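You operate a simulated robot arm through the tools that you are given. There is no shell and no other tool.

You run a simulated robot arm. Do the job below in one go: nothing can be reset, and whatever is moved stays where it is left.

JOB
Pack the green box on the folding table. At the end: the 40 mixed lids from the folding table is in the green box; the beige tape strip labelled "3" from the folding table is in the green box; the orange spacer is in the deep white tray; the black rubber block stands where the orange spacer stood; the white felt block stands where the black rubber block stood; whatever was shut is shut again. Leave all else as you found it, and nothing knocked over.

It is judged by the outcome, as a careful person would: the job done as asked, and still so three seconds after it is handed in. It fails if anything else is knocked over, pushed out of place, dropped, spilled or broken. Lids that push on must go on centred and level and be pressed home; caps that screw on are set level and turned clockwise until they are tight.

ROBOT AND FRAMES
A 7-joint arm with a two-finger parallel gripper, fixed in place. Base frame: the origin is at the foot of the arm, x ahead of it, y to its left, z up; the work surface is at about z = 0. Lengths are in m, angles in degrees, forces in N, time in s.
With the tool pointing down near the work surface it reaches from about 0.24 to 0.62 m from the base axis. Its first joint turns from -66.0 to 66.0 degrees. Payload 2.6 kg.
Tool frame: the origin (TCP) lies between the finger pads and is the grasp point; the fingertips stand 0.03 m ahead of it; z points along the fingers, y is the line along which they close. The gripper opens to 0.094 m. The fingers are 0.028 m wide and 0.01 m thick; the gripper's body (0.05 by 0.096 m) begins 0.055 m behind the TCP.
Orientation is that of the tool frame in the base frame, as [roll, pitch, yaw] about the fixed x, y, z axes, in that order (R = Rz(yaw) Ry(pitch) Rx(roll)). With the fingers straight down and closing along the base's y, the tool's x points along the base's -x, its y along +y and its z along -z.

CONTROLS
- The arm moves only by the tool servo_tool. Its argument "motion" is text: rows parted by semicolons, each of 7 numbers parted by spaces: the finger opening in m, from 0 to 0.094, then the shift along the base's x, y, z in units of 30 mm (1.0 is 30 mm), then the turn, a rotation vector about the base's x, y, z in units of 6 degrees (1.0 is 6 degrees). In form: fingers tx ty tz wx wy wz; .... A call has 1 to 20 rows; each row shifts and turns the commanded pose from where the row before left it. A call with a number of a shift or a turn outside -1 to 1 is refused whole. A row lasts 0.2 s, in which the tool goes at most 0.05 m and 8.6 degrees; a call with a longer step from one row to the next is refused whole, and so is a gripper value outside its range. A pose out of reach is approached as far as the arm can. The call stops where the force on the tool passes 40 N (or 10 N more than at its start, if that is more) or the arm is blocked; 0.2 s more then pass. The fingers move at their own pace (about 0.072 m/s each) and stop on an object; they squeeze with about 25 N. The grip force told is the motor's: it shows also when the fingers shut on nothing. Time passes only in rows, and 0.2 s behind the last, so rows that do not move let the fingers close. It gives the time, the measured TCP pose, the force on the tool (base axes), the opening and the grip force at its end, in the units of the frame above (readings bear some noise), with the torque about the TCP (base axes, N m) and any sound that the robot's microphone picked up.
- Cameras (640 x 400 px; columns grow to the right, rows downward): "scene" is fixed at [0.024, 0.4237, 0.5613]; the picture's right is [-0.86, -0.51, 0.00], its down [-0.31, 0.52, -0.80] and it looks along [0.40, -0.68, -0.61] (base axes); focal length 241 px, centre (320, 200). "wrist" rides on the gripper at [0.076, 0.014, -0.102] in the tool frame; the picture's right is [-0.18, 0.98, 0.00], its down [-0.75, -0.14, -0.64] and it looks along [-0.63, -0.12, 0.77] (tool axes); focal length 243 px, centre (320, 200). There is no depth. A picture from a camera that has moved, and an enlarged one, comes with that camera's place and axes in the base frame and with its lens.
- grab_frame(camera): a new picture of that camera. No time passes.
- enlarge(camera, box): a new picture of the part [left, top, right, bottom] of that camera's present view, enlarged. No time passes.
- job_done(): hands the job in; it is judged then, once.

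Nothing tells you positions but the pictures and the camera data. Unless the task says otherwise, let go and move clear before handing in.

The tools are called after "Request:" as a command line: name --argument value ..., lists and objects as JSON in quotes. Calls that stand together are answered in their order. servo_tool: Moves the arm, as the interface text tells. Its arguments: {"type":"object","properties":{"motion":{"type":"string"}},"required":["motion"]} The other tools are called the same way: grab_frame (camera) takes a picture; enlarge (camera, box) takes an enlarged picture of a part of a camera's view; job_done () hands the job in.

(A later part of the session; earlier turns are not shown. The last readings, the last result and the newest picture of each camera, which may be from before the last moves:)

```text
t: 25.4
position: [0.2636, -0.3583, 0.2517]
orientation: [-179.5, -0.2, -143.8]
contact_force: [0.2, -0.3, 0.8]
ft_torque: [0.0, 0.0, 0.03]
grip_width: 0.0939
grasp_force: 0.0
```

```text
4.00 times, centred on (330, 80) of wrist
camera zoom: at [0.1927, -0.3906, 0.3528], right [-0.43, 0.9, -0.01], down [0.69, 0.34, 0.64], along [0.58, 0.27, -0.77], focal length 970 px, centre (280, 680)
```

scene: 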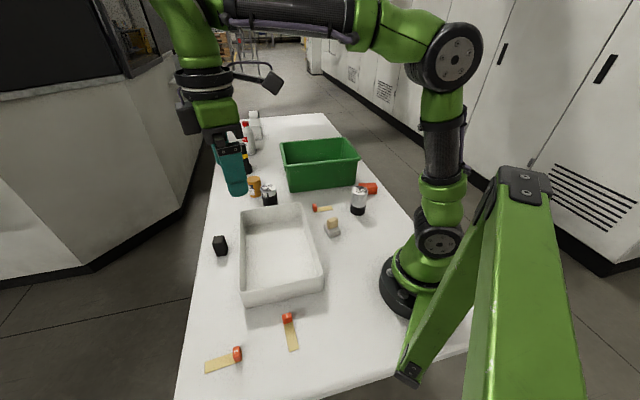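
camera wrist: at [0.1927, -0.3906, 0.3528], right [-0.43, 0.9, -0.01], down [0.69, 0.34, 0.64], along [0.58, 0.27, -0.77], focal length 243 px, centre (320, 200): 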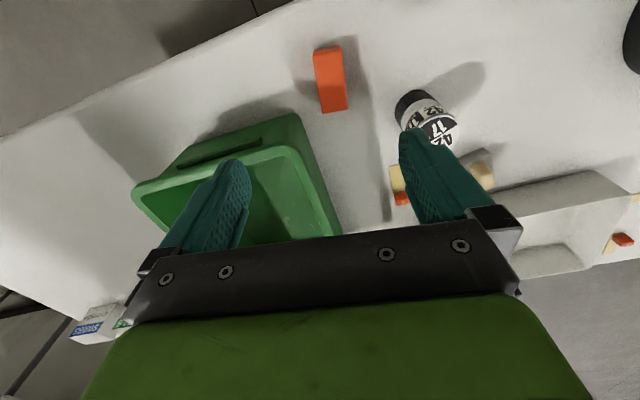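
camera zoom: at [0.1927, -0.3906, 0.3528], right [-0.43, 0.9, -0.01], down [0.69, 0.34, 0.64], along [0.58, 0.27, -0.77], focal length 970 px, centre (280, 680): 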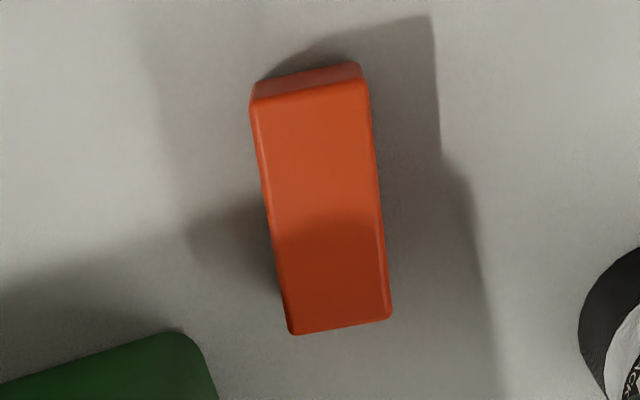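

The orange spacer is centred at about (0.261, -0.3465), roughly 69 x 33 mm and 33 mm high, with its long axis at 36°, which matches my tool yaw. I'll centre over it, come partway down and check alignment.

Request:
servo_tool --motion "0.075 -0.1 0.393 -0.5 0 0 0; 0.075 0 0 -1 0 0 0; 0.075 0 0 -1 0 0 0; 0.075 0 0 -1 0 0 0; 0.075 0 0 -0.9 0 0 0; 0.075 0 0 0 0 0 0"

Request:
grab_frame --camera "wrist"

Request:
enlarge --camera "scene" --box '[310, 140, 406, 220]'

```text
t: 26.8
position: [0.259, -0.3472, 0.1193]
orientation: [-179.5, -0.4, -143.9]
contact_force: [0.7, -0.4, -0.2]
ft_torque: [-0.03, 0.0, -0.04]
grip_width: 0.0749
grasp_force: 0.0
```

```text
taken
camera wrist: at [0.1892, -0.3784, 0.221], right [-0.43, 0.9, -0.01], down [0.69, 0.34, 0.64], along [0.58, 0.27, -0.77], focal length 243 px, centre (320, 200)
```

wrist: 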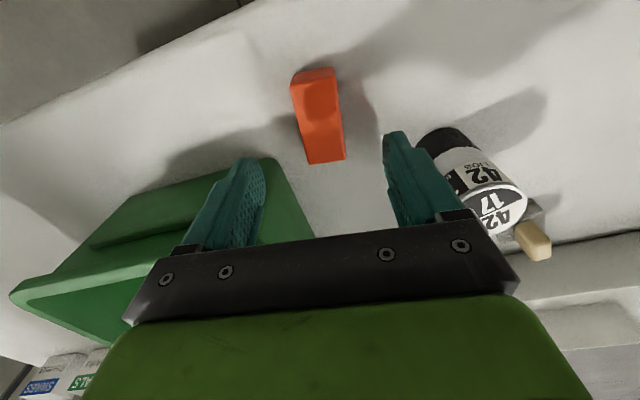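

```text
5.00 times, centred on (358, 180) of scene
camera zoom: at [0.024, 0.4237, 0.5613], right [-0.86, -0.51, 0.0], down [-0.31, 0.52, -0.8], along [0.4, -0.68, -0.61], focal length 1205 px, centre (130, 300)
```

zoom: 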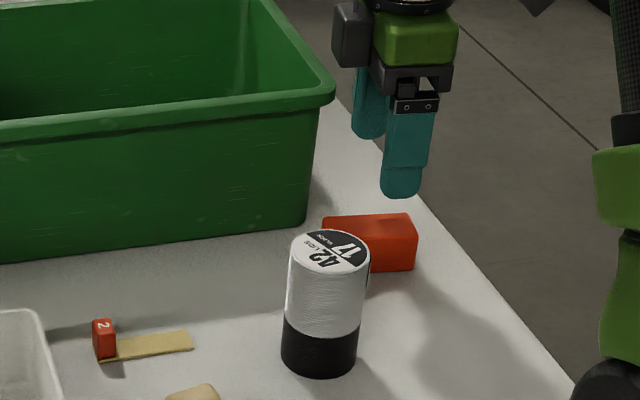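

The spacer is centred between the fingers. I'll go down to grasp height and close.

Request:
servo_tool --motion "0.075 0.05 0 -0.7 0 0 0; 0.075 0 0 -0.7 0 0 0; 0.075 0 0 -0.7 0 0 0; 0.075 0 0 -0.67 0 0 0; 0.075 0 0 0 0 0 0; 0.02 0 0 0 0 0 0; 0.02 0 0 0 0 0 0; 0.02 0 0 0 0 0 0; 0.02 0 0 0 0 0 0"

Request:
grab_frame --camera "wrist"

```text
t: 28.8
position: [0.2626, -0.3465, 0.0364]
orientation: [-179.4, -0.4, -143.8]
contact_force: [-0.5, 0.1, -0.9]
ft_torque: [0.0, -0.01, -0.02]
grip_width: 0.0388
grasp_force: 24.7
```

```text
taken
camera wrist: at [0.1908, -0.3782, 0.1375], right [-0.43, 0.9, -0.01], down [0.69, 0.34, 0.64], along [0.58, 0.27, -0.77], focal length 243 px, centre (320, 200)
```

wrist: 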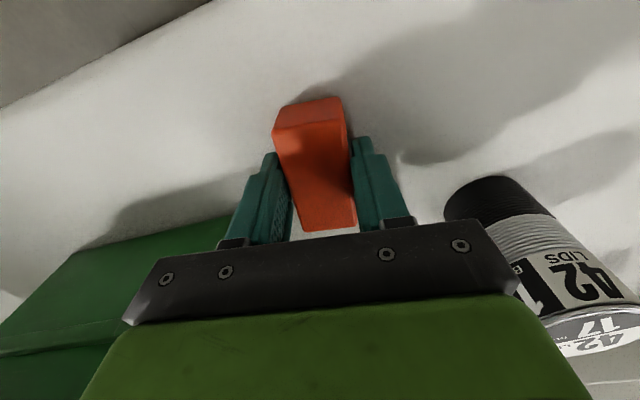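

I've got the spacer at a grip width of 39 mm, so its place is about (0.260, -0.348) with its axis at 36°. I'll lift it and carry it over to the middle of the white tray, at about (0.372, 0.077).

Request:
servo_tool --motion "0.02 0 0 0.4 0 0 0; 0.02 0 0 0.9 0 0 0; 0.02 0 0 1 0 0 0; 0.02 0 0 1 0 0 0; 0.02 0 0 1 0 0 0; 0.02 0 0 1 0 0 0; 0.02 0.26 1 0.2 0 0 0; 0.02 0.26 1 0 0 0 0; 0.02 0.26 1 0 0 0 0; 0.02 0.26 1 0 0 0 0; 0.02 0.26 1 0 0 0 0; 0.02 0.26 1 0 0 0 0; 0.02 0.26 1 0 0 0 0; 0.02 0.26 1 0 0 0 0; 0.02 0.26 1 0 0 0 0; 0.02 0.26 1 0 0 0 0; 0.02 0.26 1 0 0 0 0; 0.02 0.26 1 0 0 0 0; 0.02 0.26 1 0 0 0 0; 0.02 0.26 1 0 0 0 0"

Request:
grab_frame --camera "wrist"

Request:
grab_frame --camera "scene"

```text
t: 33.0
position: [0.3698, 0.074, 0.2027]
orientation: [-179.5, -0.3, -143.9]
contact_force: [0.3, 0.0, -1.1]
ft_torque: [0.0, -0.03, 0.01]
grip_width: 0.0388
grasp_force: 25.4
```

```text
taken
camera wrist: at [0.2998, 0.0426, 0.3032], right [-0.43, 0.9, -0.01], down [0.69, 0.34, 0.64], along [0.58, 0.27, -0.77], focal length 243 px, centre (320, 200)
```

wrist: 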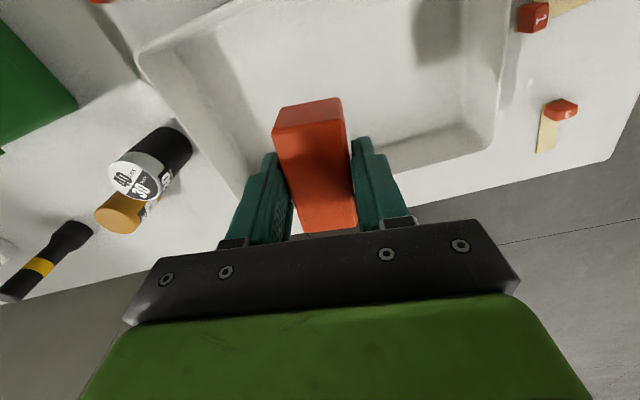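

```text
taken
```

scene: 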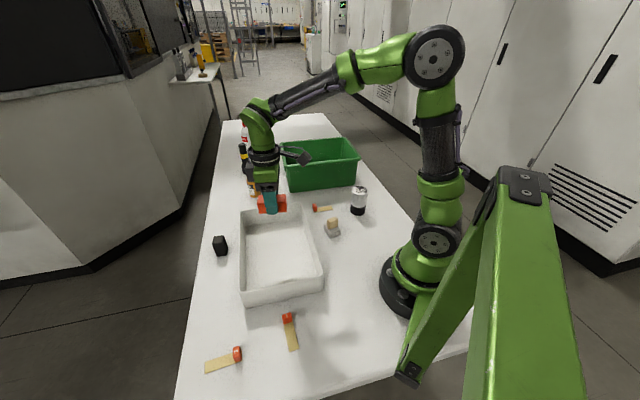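

The spot under the gripper is well inside the tray. I'll lower to just above the tray floor.

Request:
servo_tool --motion "0.02 0 0 -0.8 0 0 0; 0.02 0 0 -1 0 0 0; 0.02 0 0 -1 0 0 0; 0.02 0 0 -1 0 0 0; 0.02 0 0 -0.8 0 0 0; 0.02 0 0 -0.4 0 0 0; 0.02 0 0 -0.2 0 0 0; 0.02 0 0 0 0 0 0"

Request:
grab_frame --camera "wrist"

```text
t: 34.8
position: [0.3709, 0.0736, 0.0456]
orientation: [-179.4, -0.4, -143.8]
contact_force: [0.0, -0.3, -0.9]
ft_torque: [0.0, 0.02, -0.03]
grip_width: 0.0386
grasp_force: 24.9
```

```text
taken
camera wrist: at [0.2998, 0.0415, 0.1471], right [-0.43, 0.9, -0.01], down [0.69, 0.34, 0.64], along [0.58, 0.27, -0.77], focal length 243 px, centre (320, 200)
```

wrist: 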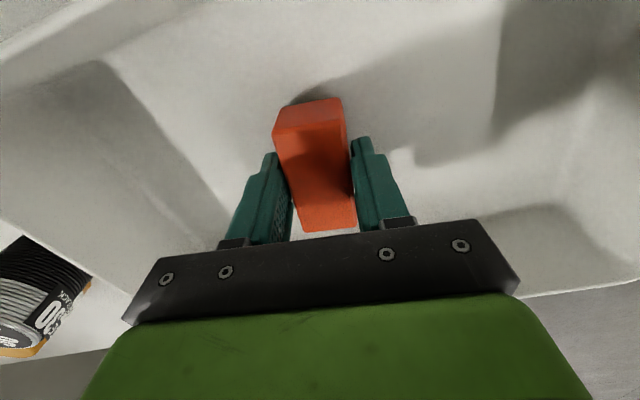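

No contact yet. I'll creep down a few millimetres and watch the force.

Request:
servo_tool --motion "0.02 0 0 -0.08 0 0 0; 0.02 0 0 -0.08 0 0 0; 0.02 0 0 0 0 0 0"

```text
t: 35.6
position: [0.3694, 0.0718, 0.0421]
orientation: [-179.5, -0.5, -143.9]
contact_force: [-0.2, -0.1, -1.5]
ft_torque: [-0.01, 0.0, -0.01]
grip_width: 0.0387
grasp_force: 25.3
```

Request:
servo_tool --motion "0.02 0 0 -0.06 0 0 0; 0.02 0 0 0 0 0 0"

```text
t: 36.2
position: [0.3706, 0.0742, 0.0403]
orientation: [-179.5, -0.3, -144.1]
contact_force: [-4.5, -1.6, 16.1]
ft_torque: [-0.04, 0.13, -0.05]
grip_width: 0.0388
grasp_force: 25.3
```

The spacer has touched the tray floor. I'll release it and rise straight up.

Request:
servo_tool --motion "0.065 0 0 0.02 0 0 0; 0.065 0 0 0 0 0 0; 0.065 0 0 0.5 0 0 0; 0.065 0 0 0.9 0 0 0; 0.065 0 0 1 0 0 0; 0.065 0 0 1 0 0 0; 0.065 0 0 1 0 0 0; 0.065 0 0 1 0 0 0"

Request:
grab_frame --camera "wrist"

```text
t: 38.0
position: [0.3697, 0.0732, 0.2025]
orientation: [-179.6, -0.4, -143.8]
contact_force: [0.0, 1.1, 0.0]
ft_torque: [0.04, -0.04, -0.02]
grip_width: 0.0646
grasp_force: 0.0
```

```text
taken
camera wrist: at [0.2997, 0.0416, 0.3034], right [-0.43, 0.9, -0.01], down [0.69, 0.34, 0.64], along [0.58, 0.27, -0.77], focal length 243 px, centre (320, 200)
```

wrist: 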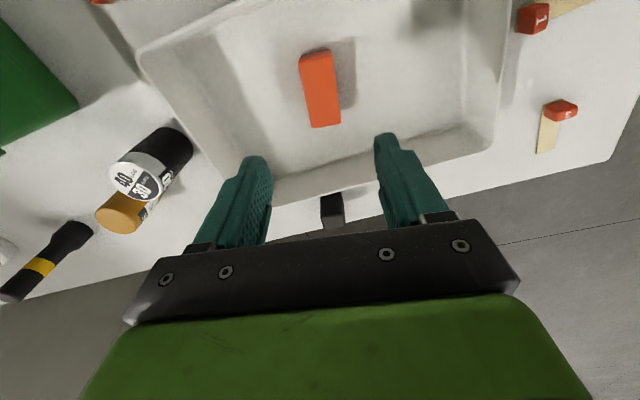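

The spacer sits flat in the tray. Next I'll go over to the black block, at about (0.521, 0.157), and look at it from above.

Request:
servo_tool --motion "0.07 0.84 0.467 0 0 0 0.15; 0.07 0.84 0.467 0 0 0 0.15; 0.07 0.84 0.467 0 0 0 0.15; 0.07 0.84 0.467 0 0 0 0.15; 0.07 0.84 0.467 0 0 0 0.15; 0.07 0.84 0.467 0 0 0 0.15; 0.07 0 0 0 0 0 0"

Request:
grab_frame --camera "wrist"

Request:
enlarge --camera "wrist" --box '[270, 30, 370, 130]'

```text
t: 39.6
position: [0.5202, 0.1573, 0.2031]
orientation: [-179.5, -0.4, -138.5]
contact_force: [-0.1, 0.0, 0.1]
ft_torque: [0.02, -0.01, -0.03]
grip_width: 0.0699
grasp_force: 0.2
```

```text
taken
camera wrist: at [0.4544, 0.1193, 0.3037], right [-0.51, 0.86, -0.01], down [0.66, 0.4, 0.64], along [0.55, 0.32, -0.77], focal length 243 px, centre (320, 200)
```

wrist: 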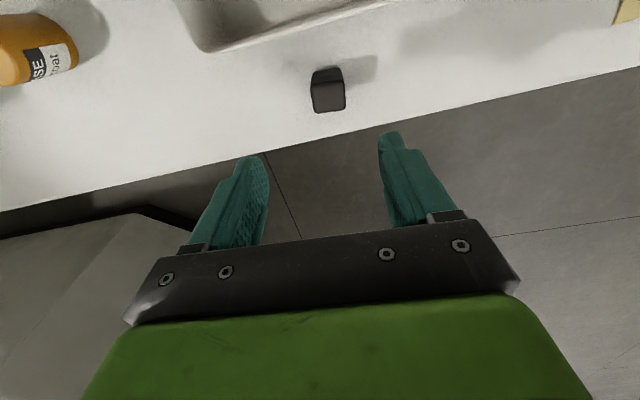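

```text
4.00 times, centred on (320, 80) of wrist
camera zoom: at [0.4544, 0.1193, 0.3037], right [-0.51, 0.86, -0.01], down [0.66, 0.4, 0.64], along [0.55, 0.32, -0.77], focal length 970 px, centre (320, 680)
```

zoom: 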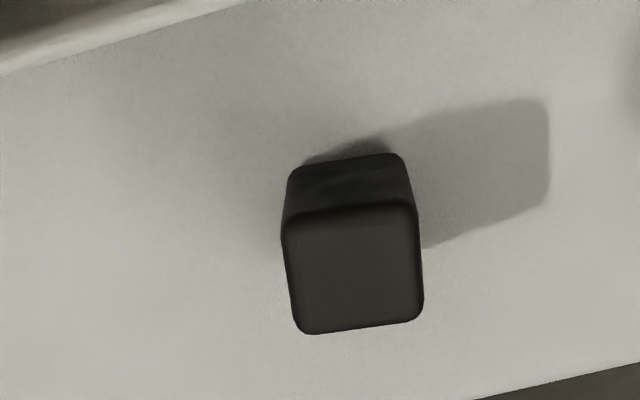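

The black block is about 33 x 28 x 50 mm, centred at (0.516, 0.165) with axes at 39°/129°. I'll line up and lower partway to check.

Request:
servo_tool --motion "0.065 -0.14 0.257 -0.2 0 0 -0.4; 0.065 0 0 -0.9 0 0 0; 0.065 0 0 -1 0 0 0; 0.065 0 0 -0.9 0 0 0; 0.065 0 0 0 0 0 0"

Request:
grab_frame --camera "wrist"

```text
t: 40.8
position: [0.517, 0.164, 0.112]
orientation: [-179.5, -0.5, -140.9]
contact_force: [0.5, 0.3, 0.5]
ft_torque: [-0.02, -0.01, 0.03]
grip_width: 0.0649
grasp_force: 0.0
```

```text
taken
camera wrist: at [0.4487, 0.1289, 0.2134], right [-0.48, 0.88, -0.01], down [0.67, 0.37, 0.64], along [0.56, 0.3, -0.77], focal length 243 px, centre (320, 200)
```

wrist: 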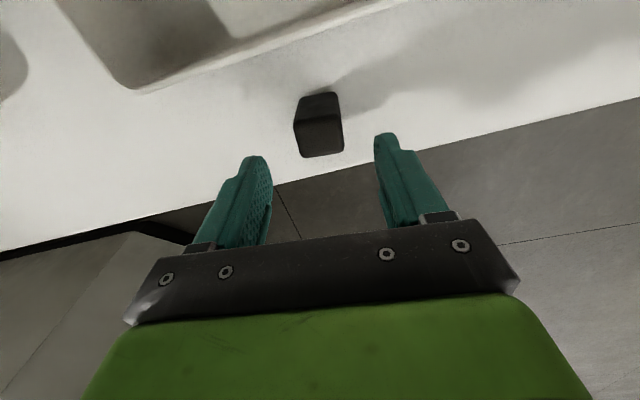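

It's centred well. I'll descend and grip.

Request:
servo_tool --motion "0.065 0 0 -0.7 0 0 0; 0.065 0 0 -0.9 0 0 0; 0.065 0 0 -0.85 0 0 0; 0.065 0 0 0 0 0 0; 0.02 0 0 0 0 0 0; 0.02 0 0 0 0 0 0; 0.02 0 0 0 0 0 0; 0.02 0 0 0 0 0 0"

Request:
grab_frame --camera "wrist"

```text
t: 42.6
position: [0.5179, 0.1644, 0.0384]
orientation: [-179.6, -0.5, -140.9]
contact_force: [-0.1, -0.9, 0.3]
ft_torque: [0.02, -0.02, -0.01]
grip_width: 0.0379
grasp_force: 24.8
```

```text
taken
camera wrist: at [0.4494, 0.1287, 0.1395], right [-0.48, 0.88, -0.01], down [0.67, 0.37, 0.64], along [0.56, 0.3, -0.77], focal length 243 px, centre (320, 200)
```

wrist: 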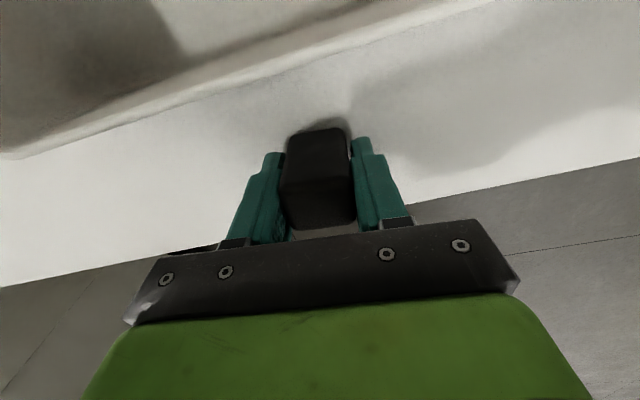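

I've got the black block. I'll lift and carry it to the orange spacer's old place.

Request:
servo_tool --motion "0.02 0 0 0.4 0 0 0; 0.02 0 0 0.9 0 0 0; 0.02 0 0 1 0 0 0; 0.02 0 0 1 0 0 0; 0.02 0 0 1 0 0 0; 0.02 0 0 1 0 0 0; 0.02 -0.478 -0.948 0 0 0 -0.027; 0.02 -0.478 -0.948 0 0 0 -0.027; 0.02 -0.478 -0.948 0 0 0 -0.027; 0.02 -0.478 -0.948 0 0 0 -0.027; 0.02 -0.478 -0.948 0 0 0 -0.027; 0.02 -0.478 -0.948 0 0 0 -0.027; 0.02 -0.478 -0.948 0 0 0 -0.027; 0.02 -0.478 -0.948 0 0 0 -0.027; 0.02 -0.478 -0.948 0 0 0 -0.027"

Request:
servo_tool --motion "0.02 -0.478 -0.948 0 0 0 -0.027; 0.02 -0.478 -0.948 0 0 0 -0.027; 0.02 -0.478 -0.948 0 0 0 -0.027; 0.02 -0.478 -0.948 0 0 0 -0.027; 0.02 -0.478 -0.948 0 0 0 -0.027; 0.02 -0.478 -0.948 0 0 0 -0.027; 0.02 -0.478 -0.948 0 0 0 -0.027; 0.02 -0.478 -0.948 0 0 0 -0.027; 0.02 -0.478 -0.948 0 0 0 -0.027; 0.02 0 0 0 0 0 0"

Request:
grab_frame --camera "wrist"

```text
t: 45.8
position: [0.3881, -0.0894, 0.1979]
orientation: [-179.5, -0.4, -142.3]
contact_force: [0.1, -0.6, -1.6]
ft_torque: [-0.02, 0.01, 0.01]
grip_width: 0.038
grasp_force: 24.1
```

```text
t: 48.0
position: [0.2575, -0.3465, 0.1968]
orientation: [-179.7, -0.5, -143.8]
contact_force: [0.4, 0.3, -1.1]
ft_torque: [0.0, 0.03, -0.02]
grip_width: 0.0376
grasp_force: 25.1
```

```text
taken
camera wrist: at [0.1882, -0.379, 0.2981], right [-0.43, 0.9, -0.01], down [0.69, 0.34, 0.64], along [0.58, 0.27, -0.77], focal length 243 px, centre (320, 200)
```

wrist: 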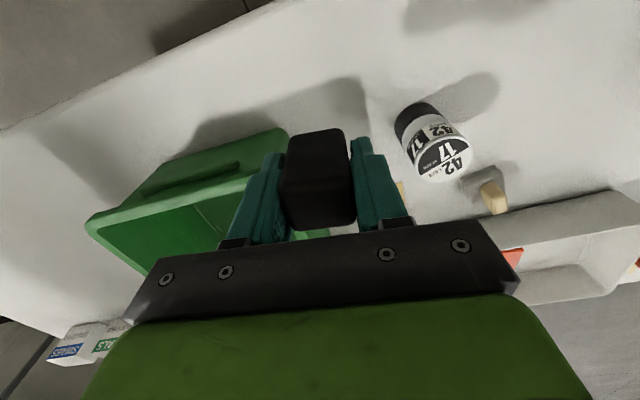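

I'm over the place. I'll lower the black block to the table.

Request:
servo_tool --motion "0.02 0.05 -0.05 -0.8 0 0 0; 0.02 0 0 -1 0 0 0; 0.02 0 0 -1 0 0 0; 0.02 0 0 -1 0 0 0; 0.02 0 0 -0.8 0 0 0; 0.02 0 0 -0.4 0 0 0; 0.02 0 0 -0.1 0 0 0; 0.02 0 0 0 0 0 0"

```text
t: 49.8
position: [0.2612, -0.3467, 0.0444]
orientation: [-179.6, -0.4, -143.8]
contact_force: [-0.2, 0.2, -0.7]
ft_torque: [-0.02, 0.02, -0.02]
grip_width: 0.038
grasp_force: 24.6
```

Request:
servo_tool --motion "0.02 0 0 -0.1 0 0 0; 0.02 0 0 -0.06 0 0 0; 0.02 0 0 0 0 0 0"

```text
t: 50.6
position: [0.2604, -0.3493, 0.0398]
orientation: [-179.4, -0.3, -143.8]
contact_force: [-0.5, -0.4, -0.7]
ft_torque: [0.03, -0.04, 0.0]
grip_width: 0.0376
grasp_force: 25.0
```

Request:
servo_tool --motion "0.02 0 0 -0.05 0 0 0; 0.02 0 0 0 0 0 0"

```text
t: 51.2
position: [0.261, -0.3479, 0.0376]
orientation: [-179.5, -0.3, -143.8]
contact_force: [-0.1, 1.0, -0.8]
ft_torque: [0.01, 0.02, -0.03]
grip_width: 0.0379
grasp_force: 24.9
```

Request:
servo_tool --motion "0.02 0 0 -0.04 0 0 0; 0.02 0 0 0 0 0 0"

```text
t: 51.8
position: [0.2611, -0.3486, 0.0375]
orientation: [-179.4, -0.4, -143.7]
contact_force: [-2.5, 4.1, 14.4]
ft_torque: [0.36, 0.25, -0.05]
grip_width: 0.038
grasp_force: 25.4
```

The block is down with light contact. I'll release and rise.

Request:
servo_tool --motion "0.065 0 0 0.02 0 0 0; 0.065 0 0 0 0 0 0; 0.065 0 0 0.5 0 0 0; 0.065 0 0 0.9 0 0 0; 0.065 0 0 1 0 0 0; 0.065 0 0 1 0 0 0; 0.065 0 0 1 0 0 0; 0.065 0 0 1 0 0 0"

Request:
grab_frame --camera "wrist"

Request:
enlarge --camera "scene" --box '[316, 160, 412, 220]'

```text
t: 53.6
position: [0.2614, -0.3466, 0.1993]
orientation: [-179.4, -0.5, -143.8]
contact_force: [0.2, 0.5, 0.4]
ft_torque: [0.03, 0.04, 0.01]
grip_width: 0.0651
grasp_force: 0.0
```

```text
taken
camera wrist: at [0.1911, -0.3799, 0.3013], right [-0.43, 0.9, -0.01], down [0.69, 0.34, 0.64], along [0.58, 0.27, -0.77], focal length 243 px, centre (320, 200)
```

wrist: 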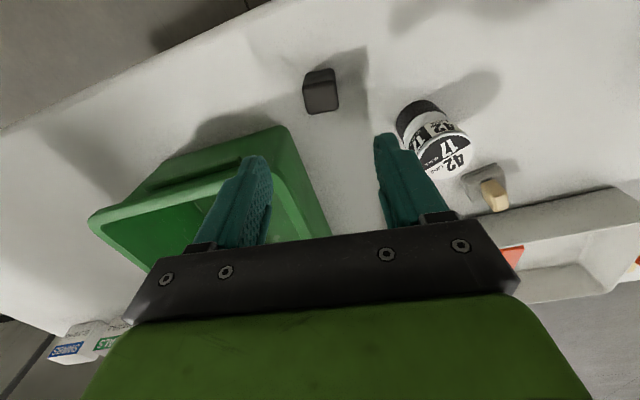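

```text
6.67 times, centred on (364, 190) of scene
camera zoom: at [0.024, 0.4237, 0.5613], right [-0.86, -0.51, 0.0], down [-0.31, 0.52, -0.8], along [0.4, -0.68, -0.61], focal length 1607 px, centre (27, 267)
```

zoom: 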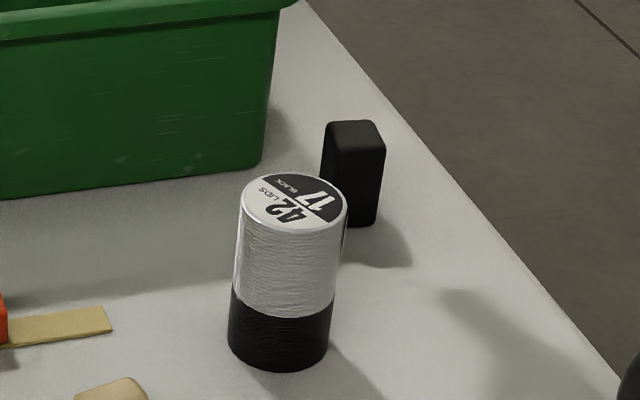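

The black block stands in the orange spacer's place. Next I'll hover over the grey piece with the beige knob, at about (0.272, -0.076), for a close look.

Request:
servo_tool --motion "0.065 0.04 1 0 0 0 0.385; 0.065 0.04 1 0 0 0 0.385; 0.065 0.04 1 0 0 0 0.385; 0.065 0.04 1 0 0 0 0.385; 0.065 0.04 1 0 0 0 0.385; 0.065 0.04 1 0 0 0 0.385; 0.065 0.04 1 0 0 0 0.385; 0.065 0.04 1 0 0 0 0.385; 0.065 0.04 1 0 0 0 0.385; 0.065 0 0 0 0 0 0"

Request:
grab_frame --camera "wrist"

Request:
enlarge --camera "wrist" --box '[270, 30, 370, 130]'

```text
t: 55.8
position: [0.2733, -0.0783, 0.1996]
orientation: [-179.5, -0.3, -123.1]
contact_force: [-0.7, -0.3, -1.2]
ft_torque: [0.0, -0.01, -0.01]
grip_width: 0.0649
grasp_force: 0.0
```

```text
taken
camera wrist: at [0.219, -0.1327, 0.3012], right [-0.72, 0.69, -0.01], down [0.53, 0.56, 0.64], along [0.44, 0.46, -0.77], focal length 243 px, centre (320, 200)
```

wrist: 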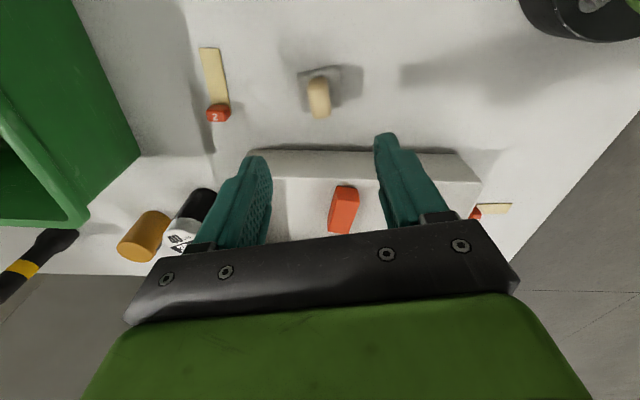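

```text
4.00 times, centred on (320, 80) of wrist
camera zoom: at [0.219, -0.1327, 0.3012], right [-0.72, 0.69, -0.01], down [0.53, 0.56, 0.64], along [0.44, 0.46, -0.77], focal length 970 px, centre (320, 680)
```

zoom: 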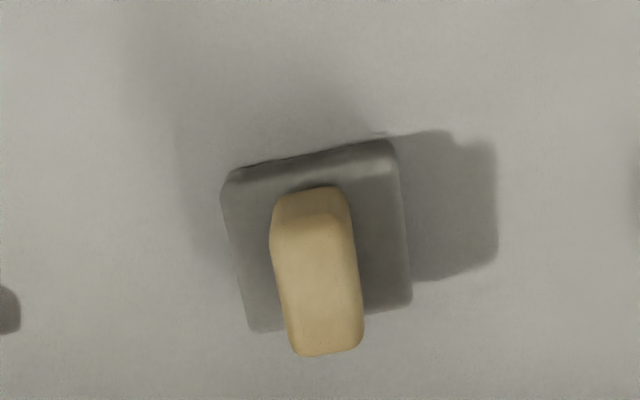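

The knob is centred at about (0.2745, -0.075), with its top near z ≈ 0.052 and the slab's top near 0.021. I'll come down partway for a closer look before touching it.

Request:
servo_tool --motion "0.055 0.04 0.1 -0.6 0 0 0; 0.055 0 0 -1 0 0 0; 0.055 0 0 -1 0 0 0; 0.055 0 0 0 0 0 0"

Request:
enlarge --camera "wrist" --box '[260, 60, 380, 180]'

Request:
enlarge --camera "scene" --box '[312, 200, 360, 245]'

```text
t: 56.8
position: [0.2737, -0.0746, 0.1212]
orientation: [-179.5, -0.4, -123.0]
contact_force: [0.4, -0.2, 0.3]
ft_torque: [-0.02, 0.04, 0.0]
grip_width: 0.055
grasp_force: 0.0
```

```text
3.33 times, centred on (320, 120) of wrist
camera zoom: at [0.2199, -0.1294, 0.2228], right [-0.72, 0.69, -0.01], down [0.53, 0.56, 0.64], along [0.45, 0.46, -0.77], focal length 809 px, centre (320, 467)
```

zoom: 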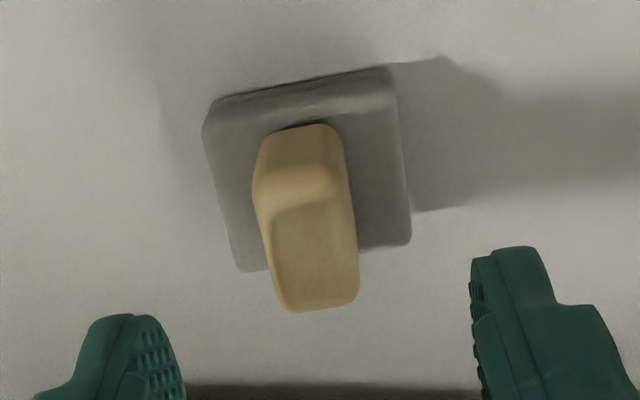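

```text
8.89 times, centred on (336, 222) of scene
camera zoom: at [0.024, 0.4237, 0.5613], right [-0.86, -0.51, 0.0], down [-0.31, 0.52, -0.8], along [0.4, -0.68, -0.61], focal length 2143 px, centre (178, 0)
```

zoom: 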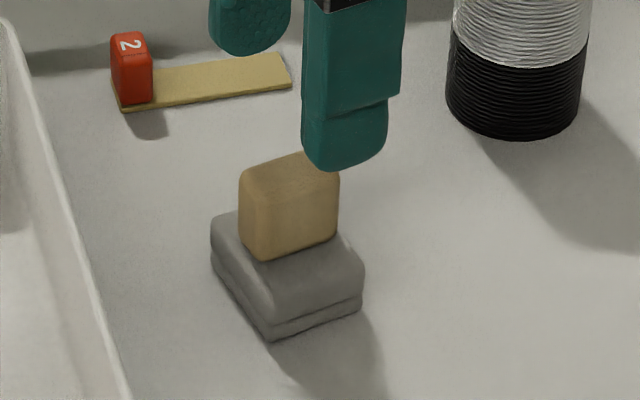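

Everything lines up. I'll lower to grip the knob above the slab, close gently, and lift only slightly to see what comes up.

Request:
servo_tool --motion "0.055 0 0 -0.6 0 0 0; 0.055 0 0 -0.8 0 0 0; 0.055 0 0 -0.7 0 0 0; 0.055 0 0 0 0 0 0; 0.01 0 0 0 0 0 0; 0.01 0 0 0 0 0 0; 0.01 0 0 0 0 0 0; 0.01 0 0 0 0 0 0"

Request:
grab_frame --camera "wrist"

Request:
enlarge --camera "scene" --box '[312, 200, 360, 245]'

```text
t: 58.6
position: [0.2739, -0.0757, 0.0572]
orientation: [-179.5, -0.3, -123.0]
contact_force: [-0.8, 0.4, -0.1]
ft_torque: [-0.02, 0.02, 0.01]
grip_width: 0.0239
grasp_force: 24.8
```

```text
taken
camera wrist: at [0.2196, -0.1293, 0.1593], right [-0.72, 0.69, -0.01], down [0.53, 0.56, 0.64], along [0.45, 0.46, -0.77], focal length 243 px, centre (320, 200)
```

wrist: 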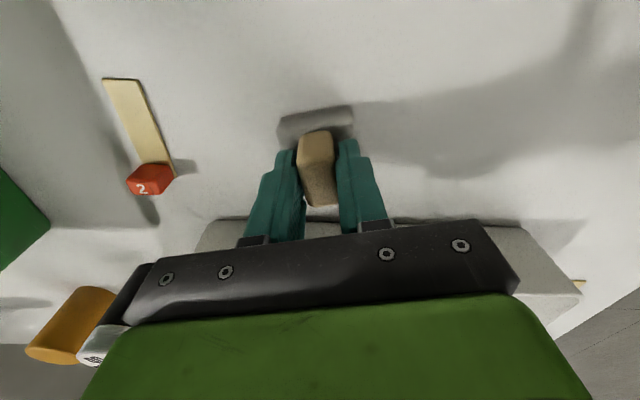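

```text
8.89 times, centred on (336, 222) of scene
camera zoom: at [0.024, 0.4237, 0.5613], right [-0.86, -0.51, 0.0], down [-0.31, 0.52, -0.8], along [0.4, -0.68, -0.61], focal length 2143 px, centre (178, 0)
```

zoom: 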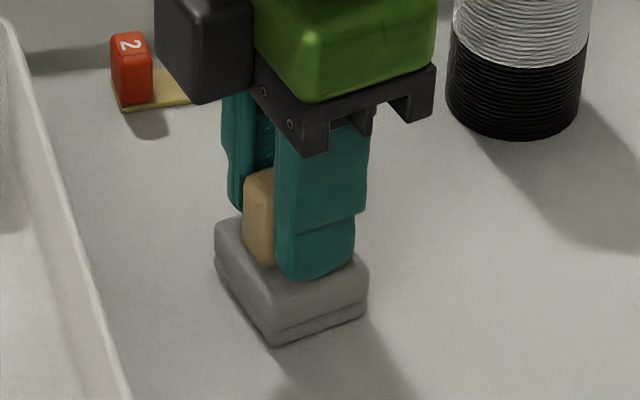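

I've gripped the knob. I'll do a small, slow test lift.

Request:
servo_tool --motion "0.01 0 0 0.2 0 0 0; 0.01 0 0 0.3 0 0 0; 0.01 0 0 0.3 0 0 0; 0.01 0 0 0 0 0 0"

Request:
enlarge --camera "scene" --box '[312, 200, 360, 245]'

Request:
enlarge --camera "wrist" --box '[240, 60, 400, 220]'

```text
t: 59.6
position: [0.2736, -0.0739, 0.0821]
orientation: [-179.5, -0.4, -123.0]
contact_force: [-0.2, 0.4, -1.1]
ft_torque: [0.02, -0.02, 0.05]
grip_width: 0.0242
grasp_force: 24.7
```

```text
8.89 times, centred on (336, 222) of scene
camera zoom: at [0.024, 0.4237, 0.5613], right [-0.86, -0.51, 0.0], down [-0.31, 0.52, -0.8], along [0.4, -0.68, -0.61], focal length 2143 px, centre (178, 0)
```

zoom: 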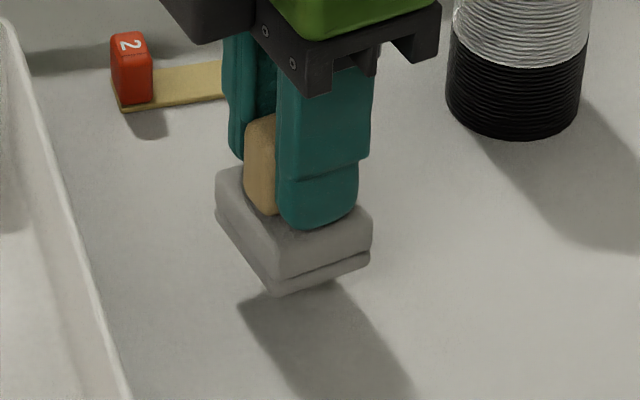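

```text
2.50 times, centred on (320, 140) of wrist
camera zoom: at [0.2197, -0.1295, 0.1837], right [-0.72, 0.69, -0.01], down [0.53, 0.56, 0.64], along [0.45, 0.46, -0.77], focal length 606 px, centre (320, 350)
```

zoom: 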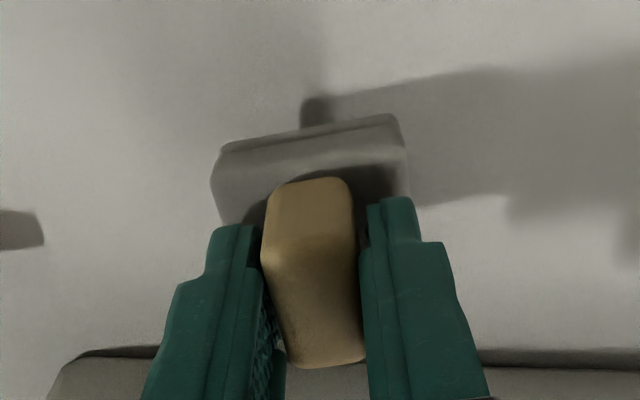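

The whole piece lifts as one: a light-grey body with a wooden grip and no loose lid. It is the only block left on the table, so I take it to be the white felt block, and I'll carry it to where the black block stood, (0.516, 0.165).

Request:
servo_tool --motion "0.01 0 0 0.8 0 0 0; 0.01 0 0 1 0 0 0; 0.01 0 0 1 0 0 0; 0.01 0 0 0.5 0 0 0; 0.01 0.896 0.889 0 0 0 -0.333; 0.01 0.896 0.889 0 0 0 -0.333; 0.01 0.896 0.889 0 0 0 -0.333; 0.01 0.896 0.889 0 0 0 -0.333; 0.01 0.896 0.889 0 0 0 -0.333; 0.01 0.896 0.889 0 0 0 -0.333; 0.01 0.896 0.889 0 0 0 -0.333; 0.01 0.896 0.889 0 0 0 -0.333; 0.01 0.896 0.889 0 0 0 -0.333; 0.01 0 0 0 0 0 0"

Request:
grab_frame --camera "wrist"

Request:
grab_frame --camera "scene"

```text
t: 62.6
position: [0.5156, 0.1665, 0.1804]
orientation: [-179.5, -0.5, -141.0]
contact_force: [0.3, -0.3, -1.3]
ft_torque: [0.01, 0.02, 0.02]
grip_width: 0.0238
grasp_force: 25.0
```

```text
taken
camera wrist: at [0.4473, 0.1309, 0.2816], right [-0.47, 0.88, -0.01], down [0.68, 0.37, 0.64], along [0.56, 0.3, -0.77], focal length 243 px, centre (320, 200)
```

wrist: 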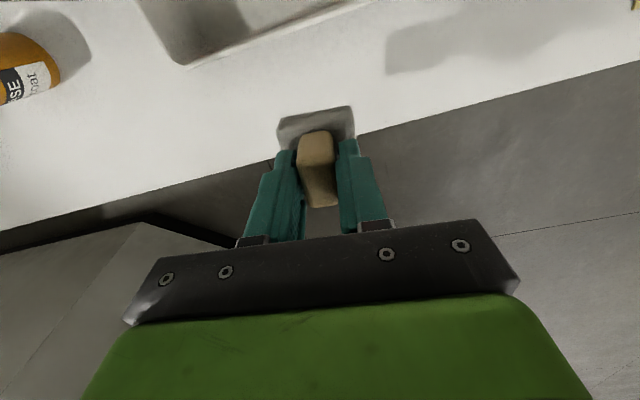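

```text
taken
```

scene: 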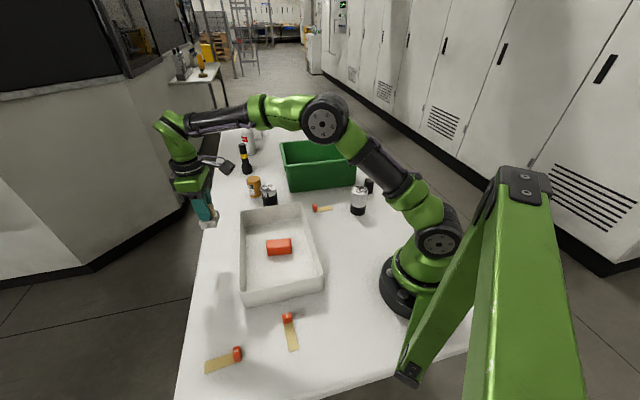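

Before setting it down, I'll check the held piece's colour in this light.

Request:
enlarge --camera "scene" --box '[180, 190, 240, 240]'

Request:
enlarge --camera "wrist" --box '[250, 80, 390, 220]'

```text
8.00 times, centred on (210, 215) of scene
camera zoom: at [0.024, 0.4238, 0.5613], right [-0.86, -0.51, 0.0], down [-0.31, 0.52, -0.8], along [0.4, -0.68, -0.61], focal length 1929 px, centre (1200, 80)
```

zoom: 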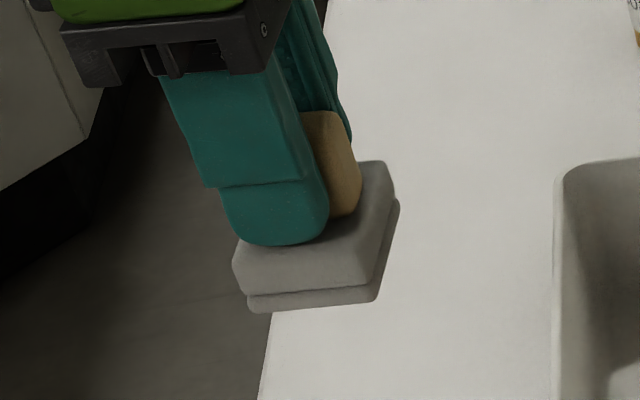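

```text
2.86 times, centred on (320, 150) of wrist
camera zoom: at [0.4473, 0.1309, 0.2816], right [-0.47, 0.88, -0.01], down [0.68, 0.37, 0.64], along [0.56, 0.3, -0.77], focal length 693 px, centre (320, 343)
```

zoom: 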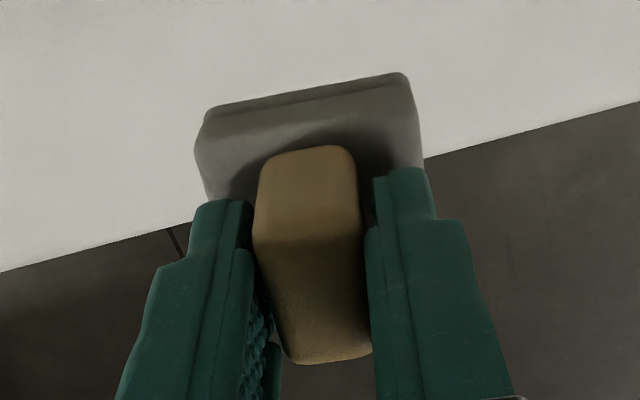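

It reads as off-white felt with a wooden grip, so I'll set it down here.

Request:
servo_tool --motion "0.01 0 0 -0.8 0 0 0; 0.01 0 0 -1 0 0 0; 0.01 0 0 -1 0 0 0; 0.01 0 0 -0.7 0 0 0; 0.01 0 0 -0.4 0 0 0; 0.01 0 0 0 0 0 0"

Request:
servo_tool --motion "0.01 0 0 -0.08 0 0 0; 0.01 0 0 0 0 0 0"

```text
t: 64.0
position: [0.5152, 0.1668, 0.0642]
orientation: [-179.5, -0.4, -141.0]
contact_force: [-0.5, 1.2, -1.3]
ft_torque: [0.0, 0.01, -0.03]
grip_width: 0.024
grasp_force: 25.4
```

```text
t: 64.6
position: [0.5152, 0.164, 0.062]
orientation: [-179.4, -0.3, -141.0]
contact_force: [-0.1, 0.8, -1.9]
ft_torque: [-0.01, -0.01, 0.01]
grip_width: 0.024
grasp_force: 25.3
```

Request:
servo_tool --motion "0.01 0 0 -0.1 0 0 0; 0.01 0 0 0 0 0 0"

Request:
servo_tool --motion "0.01 0 0 -0.05 0 0 0; 0.01 0 0 0 0 0 0"

```text
t: 65.2
position: [0.5154, 0.1654, 0.0588]
orientation: [-179.5, -0.3, -141.0]
contact_force: [-0.5, 0.5, -2.2]
ft_torque: [-0.01, 0.01, -0.02]
grip_width: 0.0241
grasp_force: 24.5
```

```text
t: 65.8
position: [0.5155, 0.1647, 0.0563]
orientation: [-179.5, -0.4, -141.0]
contact_force: [-1.0, 0.1, 1.1]
ft_torque: [0.04, 0.05, 0.04]
grip_width: 0.0235
grasp_force: 25.5
```

The piece has just touched the table. I'll release and rise clear.

Request:
servo_tool --motion "0.05 0 0 0 0 0 0; 0.05 0 0 0 0 0 0; 0.05 0 0 0.4 0 0 0; 0.05 0 0 0.9 0 0 0; 0.05 0 0 1 0 0 0; 0.05 0 0 1 0 0 0; 0.05 0 0 1 0 0 0"

Request:
grab_frame --camera "wrist"

Request:
enlarge --camera "scene" --box '[190, 170, 310, 260]'

```text
t: 67.4
position: [0.5145, 0.1642, 0.1862]
orientation: [-179.6, -0.4, -141.0]
contact_force: [0.3, 0.5, -0.7]
ft_torque: [0.02, 0.04, 0.01]
grip_width: 0.05
grasp_force: 0.2
```

```text
taken
camera wrist: at [0.4465, 0.1293, 0.2882], right [-0.48, 0.88, -0.01], down [0.67, 0.37, 0.64], along [0.56, 0.3, -0.77], focal length 243 px, centre (320, 200)
```

wrist: 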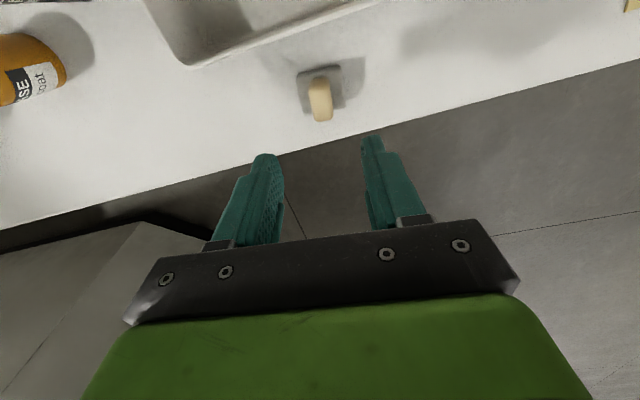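

```text
4.44 times, centred on (250, 215) of scene
camera zoom: at [0.024, 0.4237, 0.5613], right [-0.86, -0.51, 0.0], down [-0.31, 0.52, -0.8], along [0.4, -0.68, -0.61], focal length 1072 px, centre (631, 133)
```

zoom: 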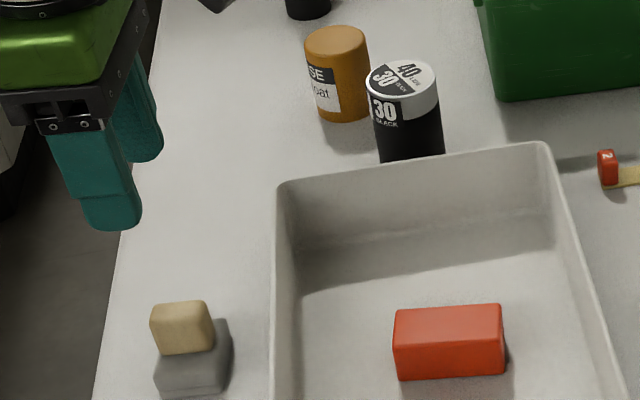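

The felt block stands in the black block's place. Next is strip "3" at the +y end of the table; I'll hover over its red grip for a close view.

Request:
servo_tool --motion "0.05 -0.913 0.67 0.1 0 0 0.143; 0.05 -0.913 0.67 0.1 0 0 0.143; 0.05 -0.913 0.67 0 0 0 0.143; 0.05 -0.913 0.67 0 0 0 0.143; 0.05 -0.913 0.67 0 0 0 0.143; 0.05 -0.913 0.67 0 0 0 0.143; 0.05 -0.913 0.67 0 0 0 0.143; 0.05 -0.913 0.67 0 0 0 0.143; 0.05 -0.913 0.67 0 0 0 0.143; 0.05 0 0 0 0 0 0"

Request:
grab_frame --camera "wrist"

Request:
enlarge --camera "wrist" --box '[260, 20, 400, 140]'

```text
t: 69.6
position: [0.2698, 0.3468, 0.1923]
orientation: [-179.5, -0.4, -133.2]
contact_force: [0.2, 0.8, 0.5]
ft_torque: [0.0, 0.0, -0.02]
grip_width: 0.05
grasp_force: 0.0
```

```text
taken
camera wrist: at [0.2059, 0.303, 0.2937], right [-0.59, 0.81, -0.01], down [0.62, 0.46, 0.64], along [0.52, 0.37, -0.77], focal length 243 px, centre (320, 200)
```

wrist: 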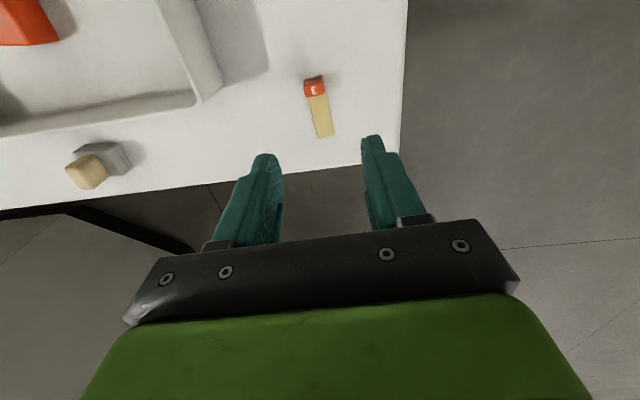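

```text
3.33 times, centred on (330, 80) of wrist
camera zoom: at [0.2059, 0.303, 0.2937], right [-0.59, 0.81, -0.01], down [0.62, 0.46, 0.64], along [0.52, 0.37, -0.77], focal length 809 px, centre (287, 600)
```

zoom: 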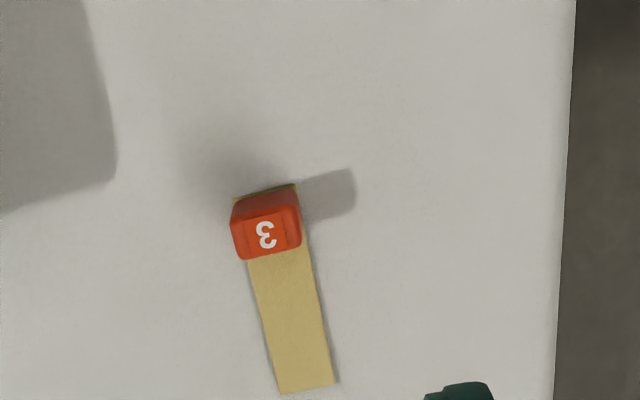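

Strip "3" is about 71 x 21 mm at 49°, and its red grip is centred at about (0.269, 0.3395). I'll align over the grip and descend partway.

Request:
servo_tool --motion "0.05 0 -0.235 -0.6 0 0 0.33; 0.05 0 0 -1 0 0 0; 0.05 0 0 -1 0 0 0; 0.05 0 0 0 0 0 0"

Request:
grab_frame --camera "wrist"

Request:
enlarge --camera "wrist" --box '[250, 60, 390, 180]'

```text
t: 70.6
position: [0.2697, 0.3392, 0.114]
orientation: [-179.5, -0.4, -131.4]
contact_force: [-1.1, -0.5, 0.0]
ft_torque: [0.0, -0.01, -0.03]
grip_width: 0.05
grasp_force: 0.1
```

```text
taken
camera wrist: at [0.2078, 0.2928, 0.2153], right [-0.62, 0.79, -0.01], down [0.6, 0.48, 0.64], along [0.51, 0.39, -0.77], focal length 243 px, centre (320, 200)
```

wrist: 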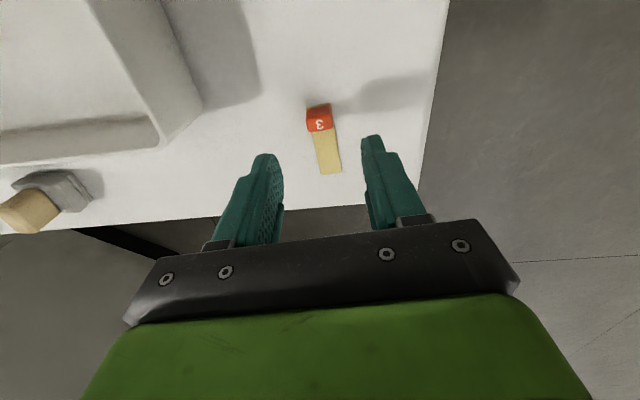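

```text
3.33 times, centred on (320, 120) of wrist
camera zoom: at [0.2078, 0.2928, 0.2153], right [-0.62, 0.79, -0.01], down [0.6, 0.48, 0.64], along [0.51, 0.39, -0.77], focal length 809 px, centre (320, 467)
```

zoom: 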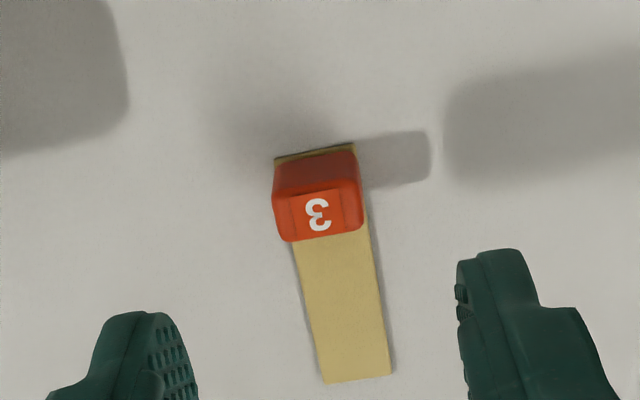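

The red grip is centred. I'll descend and grip it just above the strip.

Request:
servo_tool --motion "0.05 0 0 -0.7 0 0 0; 0.05 0 0 -0.9 0 0 0; 0.05 0 0 -0.7 0 0 0; 0.05 0 0 -0.22 0 0 0; 0.05 0 0 0 0 0 0; 0.005 0 0 0 0 0 0; 0.005 0 0 0 0 0 0; 0.005 0 0 0 0 0 0; 0.005 0 0 0 0 0 0"

Request:
grab_frame --camera "wrist"

Request:
enlarge --camera "scene" --box '[190, 310, 290, 390]'

```text
t: 72.6
position: [0.2691, 0.339, 0.0381]
orientation: [-179.5, -0.4, -131.3]
contact_force: [-0.4, -0.9, -0.6]
ft_torque: [0.02, -0.02, 0.03]
grip_width: 0.0203
grasp_force: 24.8
```

```text
taken
camera wrist: at [0.2074, 0.293, 0.1398], right [-0.62, 0.79, -0.01], down [0.6, 0.48, 0.64], along [0.51, 0.39, -0.77], focal length 243 px, centre (320, 200)
```

wrist: 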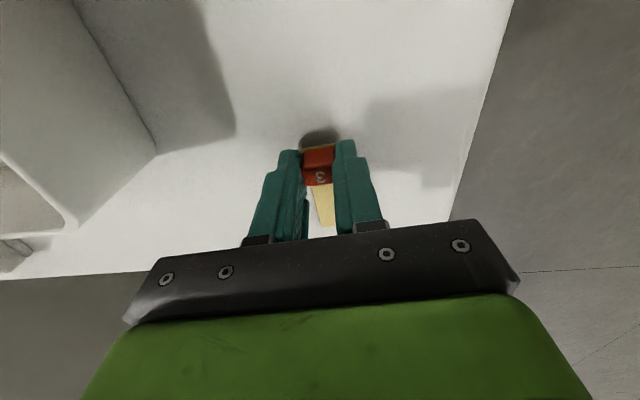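

```text
5.00 times, centred on (240, 350) of scene
camera zoom: at [0.024, 0.4237, 0.5613], right [-0.86, -0.51, 0.0], down [-0.31, 0.52, -0.8], along [0.4, -0.68, -0.61], focal length 1205 px, centre (720, -550)
```

zoom: 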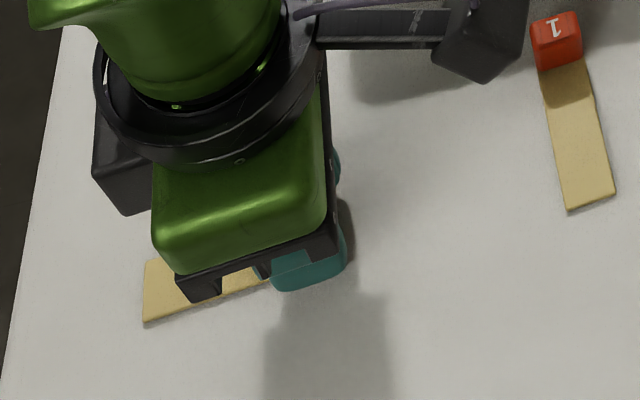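

I've got strip "3". I'll lift it high and carry it toward the green box, releasing it in the middle of the box near (0.483, -0.314).

Request:
servo_tool --motion "0.005 0 0 0.4 0 0 0; 0.005 0 0 0.9 0 0 0; 0.005 0 0 1 0 0 0; 0.005 0 0 1 0 0 0; 0.005 0 0 1 0 0 0; 0.005 0 0 0.8 0 0 0; 0.005 0.324 -0.99 0 0 0 -0.02; 0.005 0.324 -0.99 0 0 0 -0.02; 0.005 0.324 -0.99 0 0 0 -0.02; 0.005 0.324 -0.99 0 0 0 -0.02; 0.005 0.324 -0.99 0 0 0 -0.02; 0.005 0.324 -0.99 0 0 0 -0.02; 0.005 0.324 -0.99 0 0 0 -0.02; 0.005 0.324 -0.99 0 0 0 -0.02; 0.005 0.324 -0.99 0 0 0 -0.02; 0.005 0.324 -0.99 0 0 0 -0.02; 0.005 0.324 -0.99 0 0 0 -0.02; 0.005 0.324 -0.99 0 0 0 -0.02; 0.005 0.324 -0.99 0 0 0 -0.02; 0.005 0.324 -0.99 0 0 0 -0.02"

Request:
grab_frame --camera "wrist"

Request:
grab_frame --camera "scene"

```text
t: 76.8
position: [0.404, -0.0781, 0.1909]
orientation: [-179.6, -0.3, -132.9]
contact_force: [0.1, 0.4, -0.4]
ft_torque: [-0.01, 0.03, -0.02]
grip_width: 0.0207
grasp_force: 24.6
```

```text
taken
camera wrist: at [0.3419, -0.1219, 0.2927], right [-0.59, 0.8, -0.01], down [0.62, 0.46, 0.64], along [0.52, 0.37, -0.77], focal length 243 px, centre (320, 200)
```

wrist: 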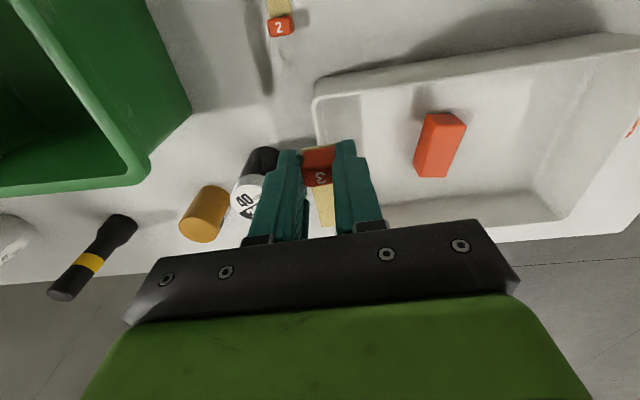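

```text
taken
```

scene: 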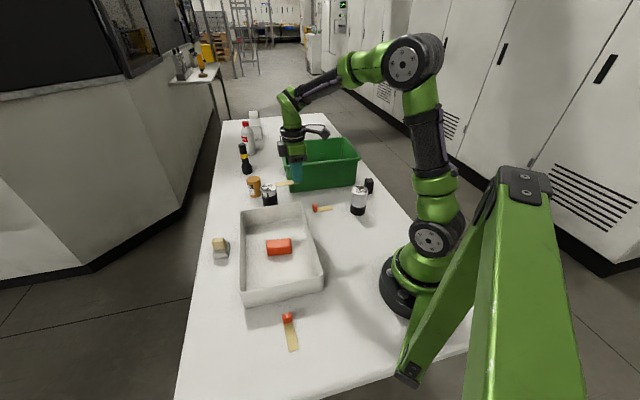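

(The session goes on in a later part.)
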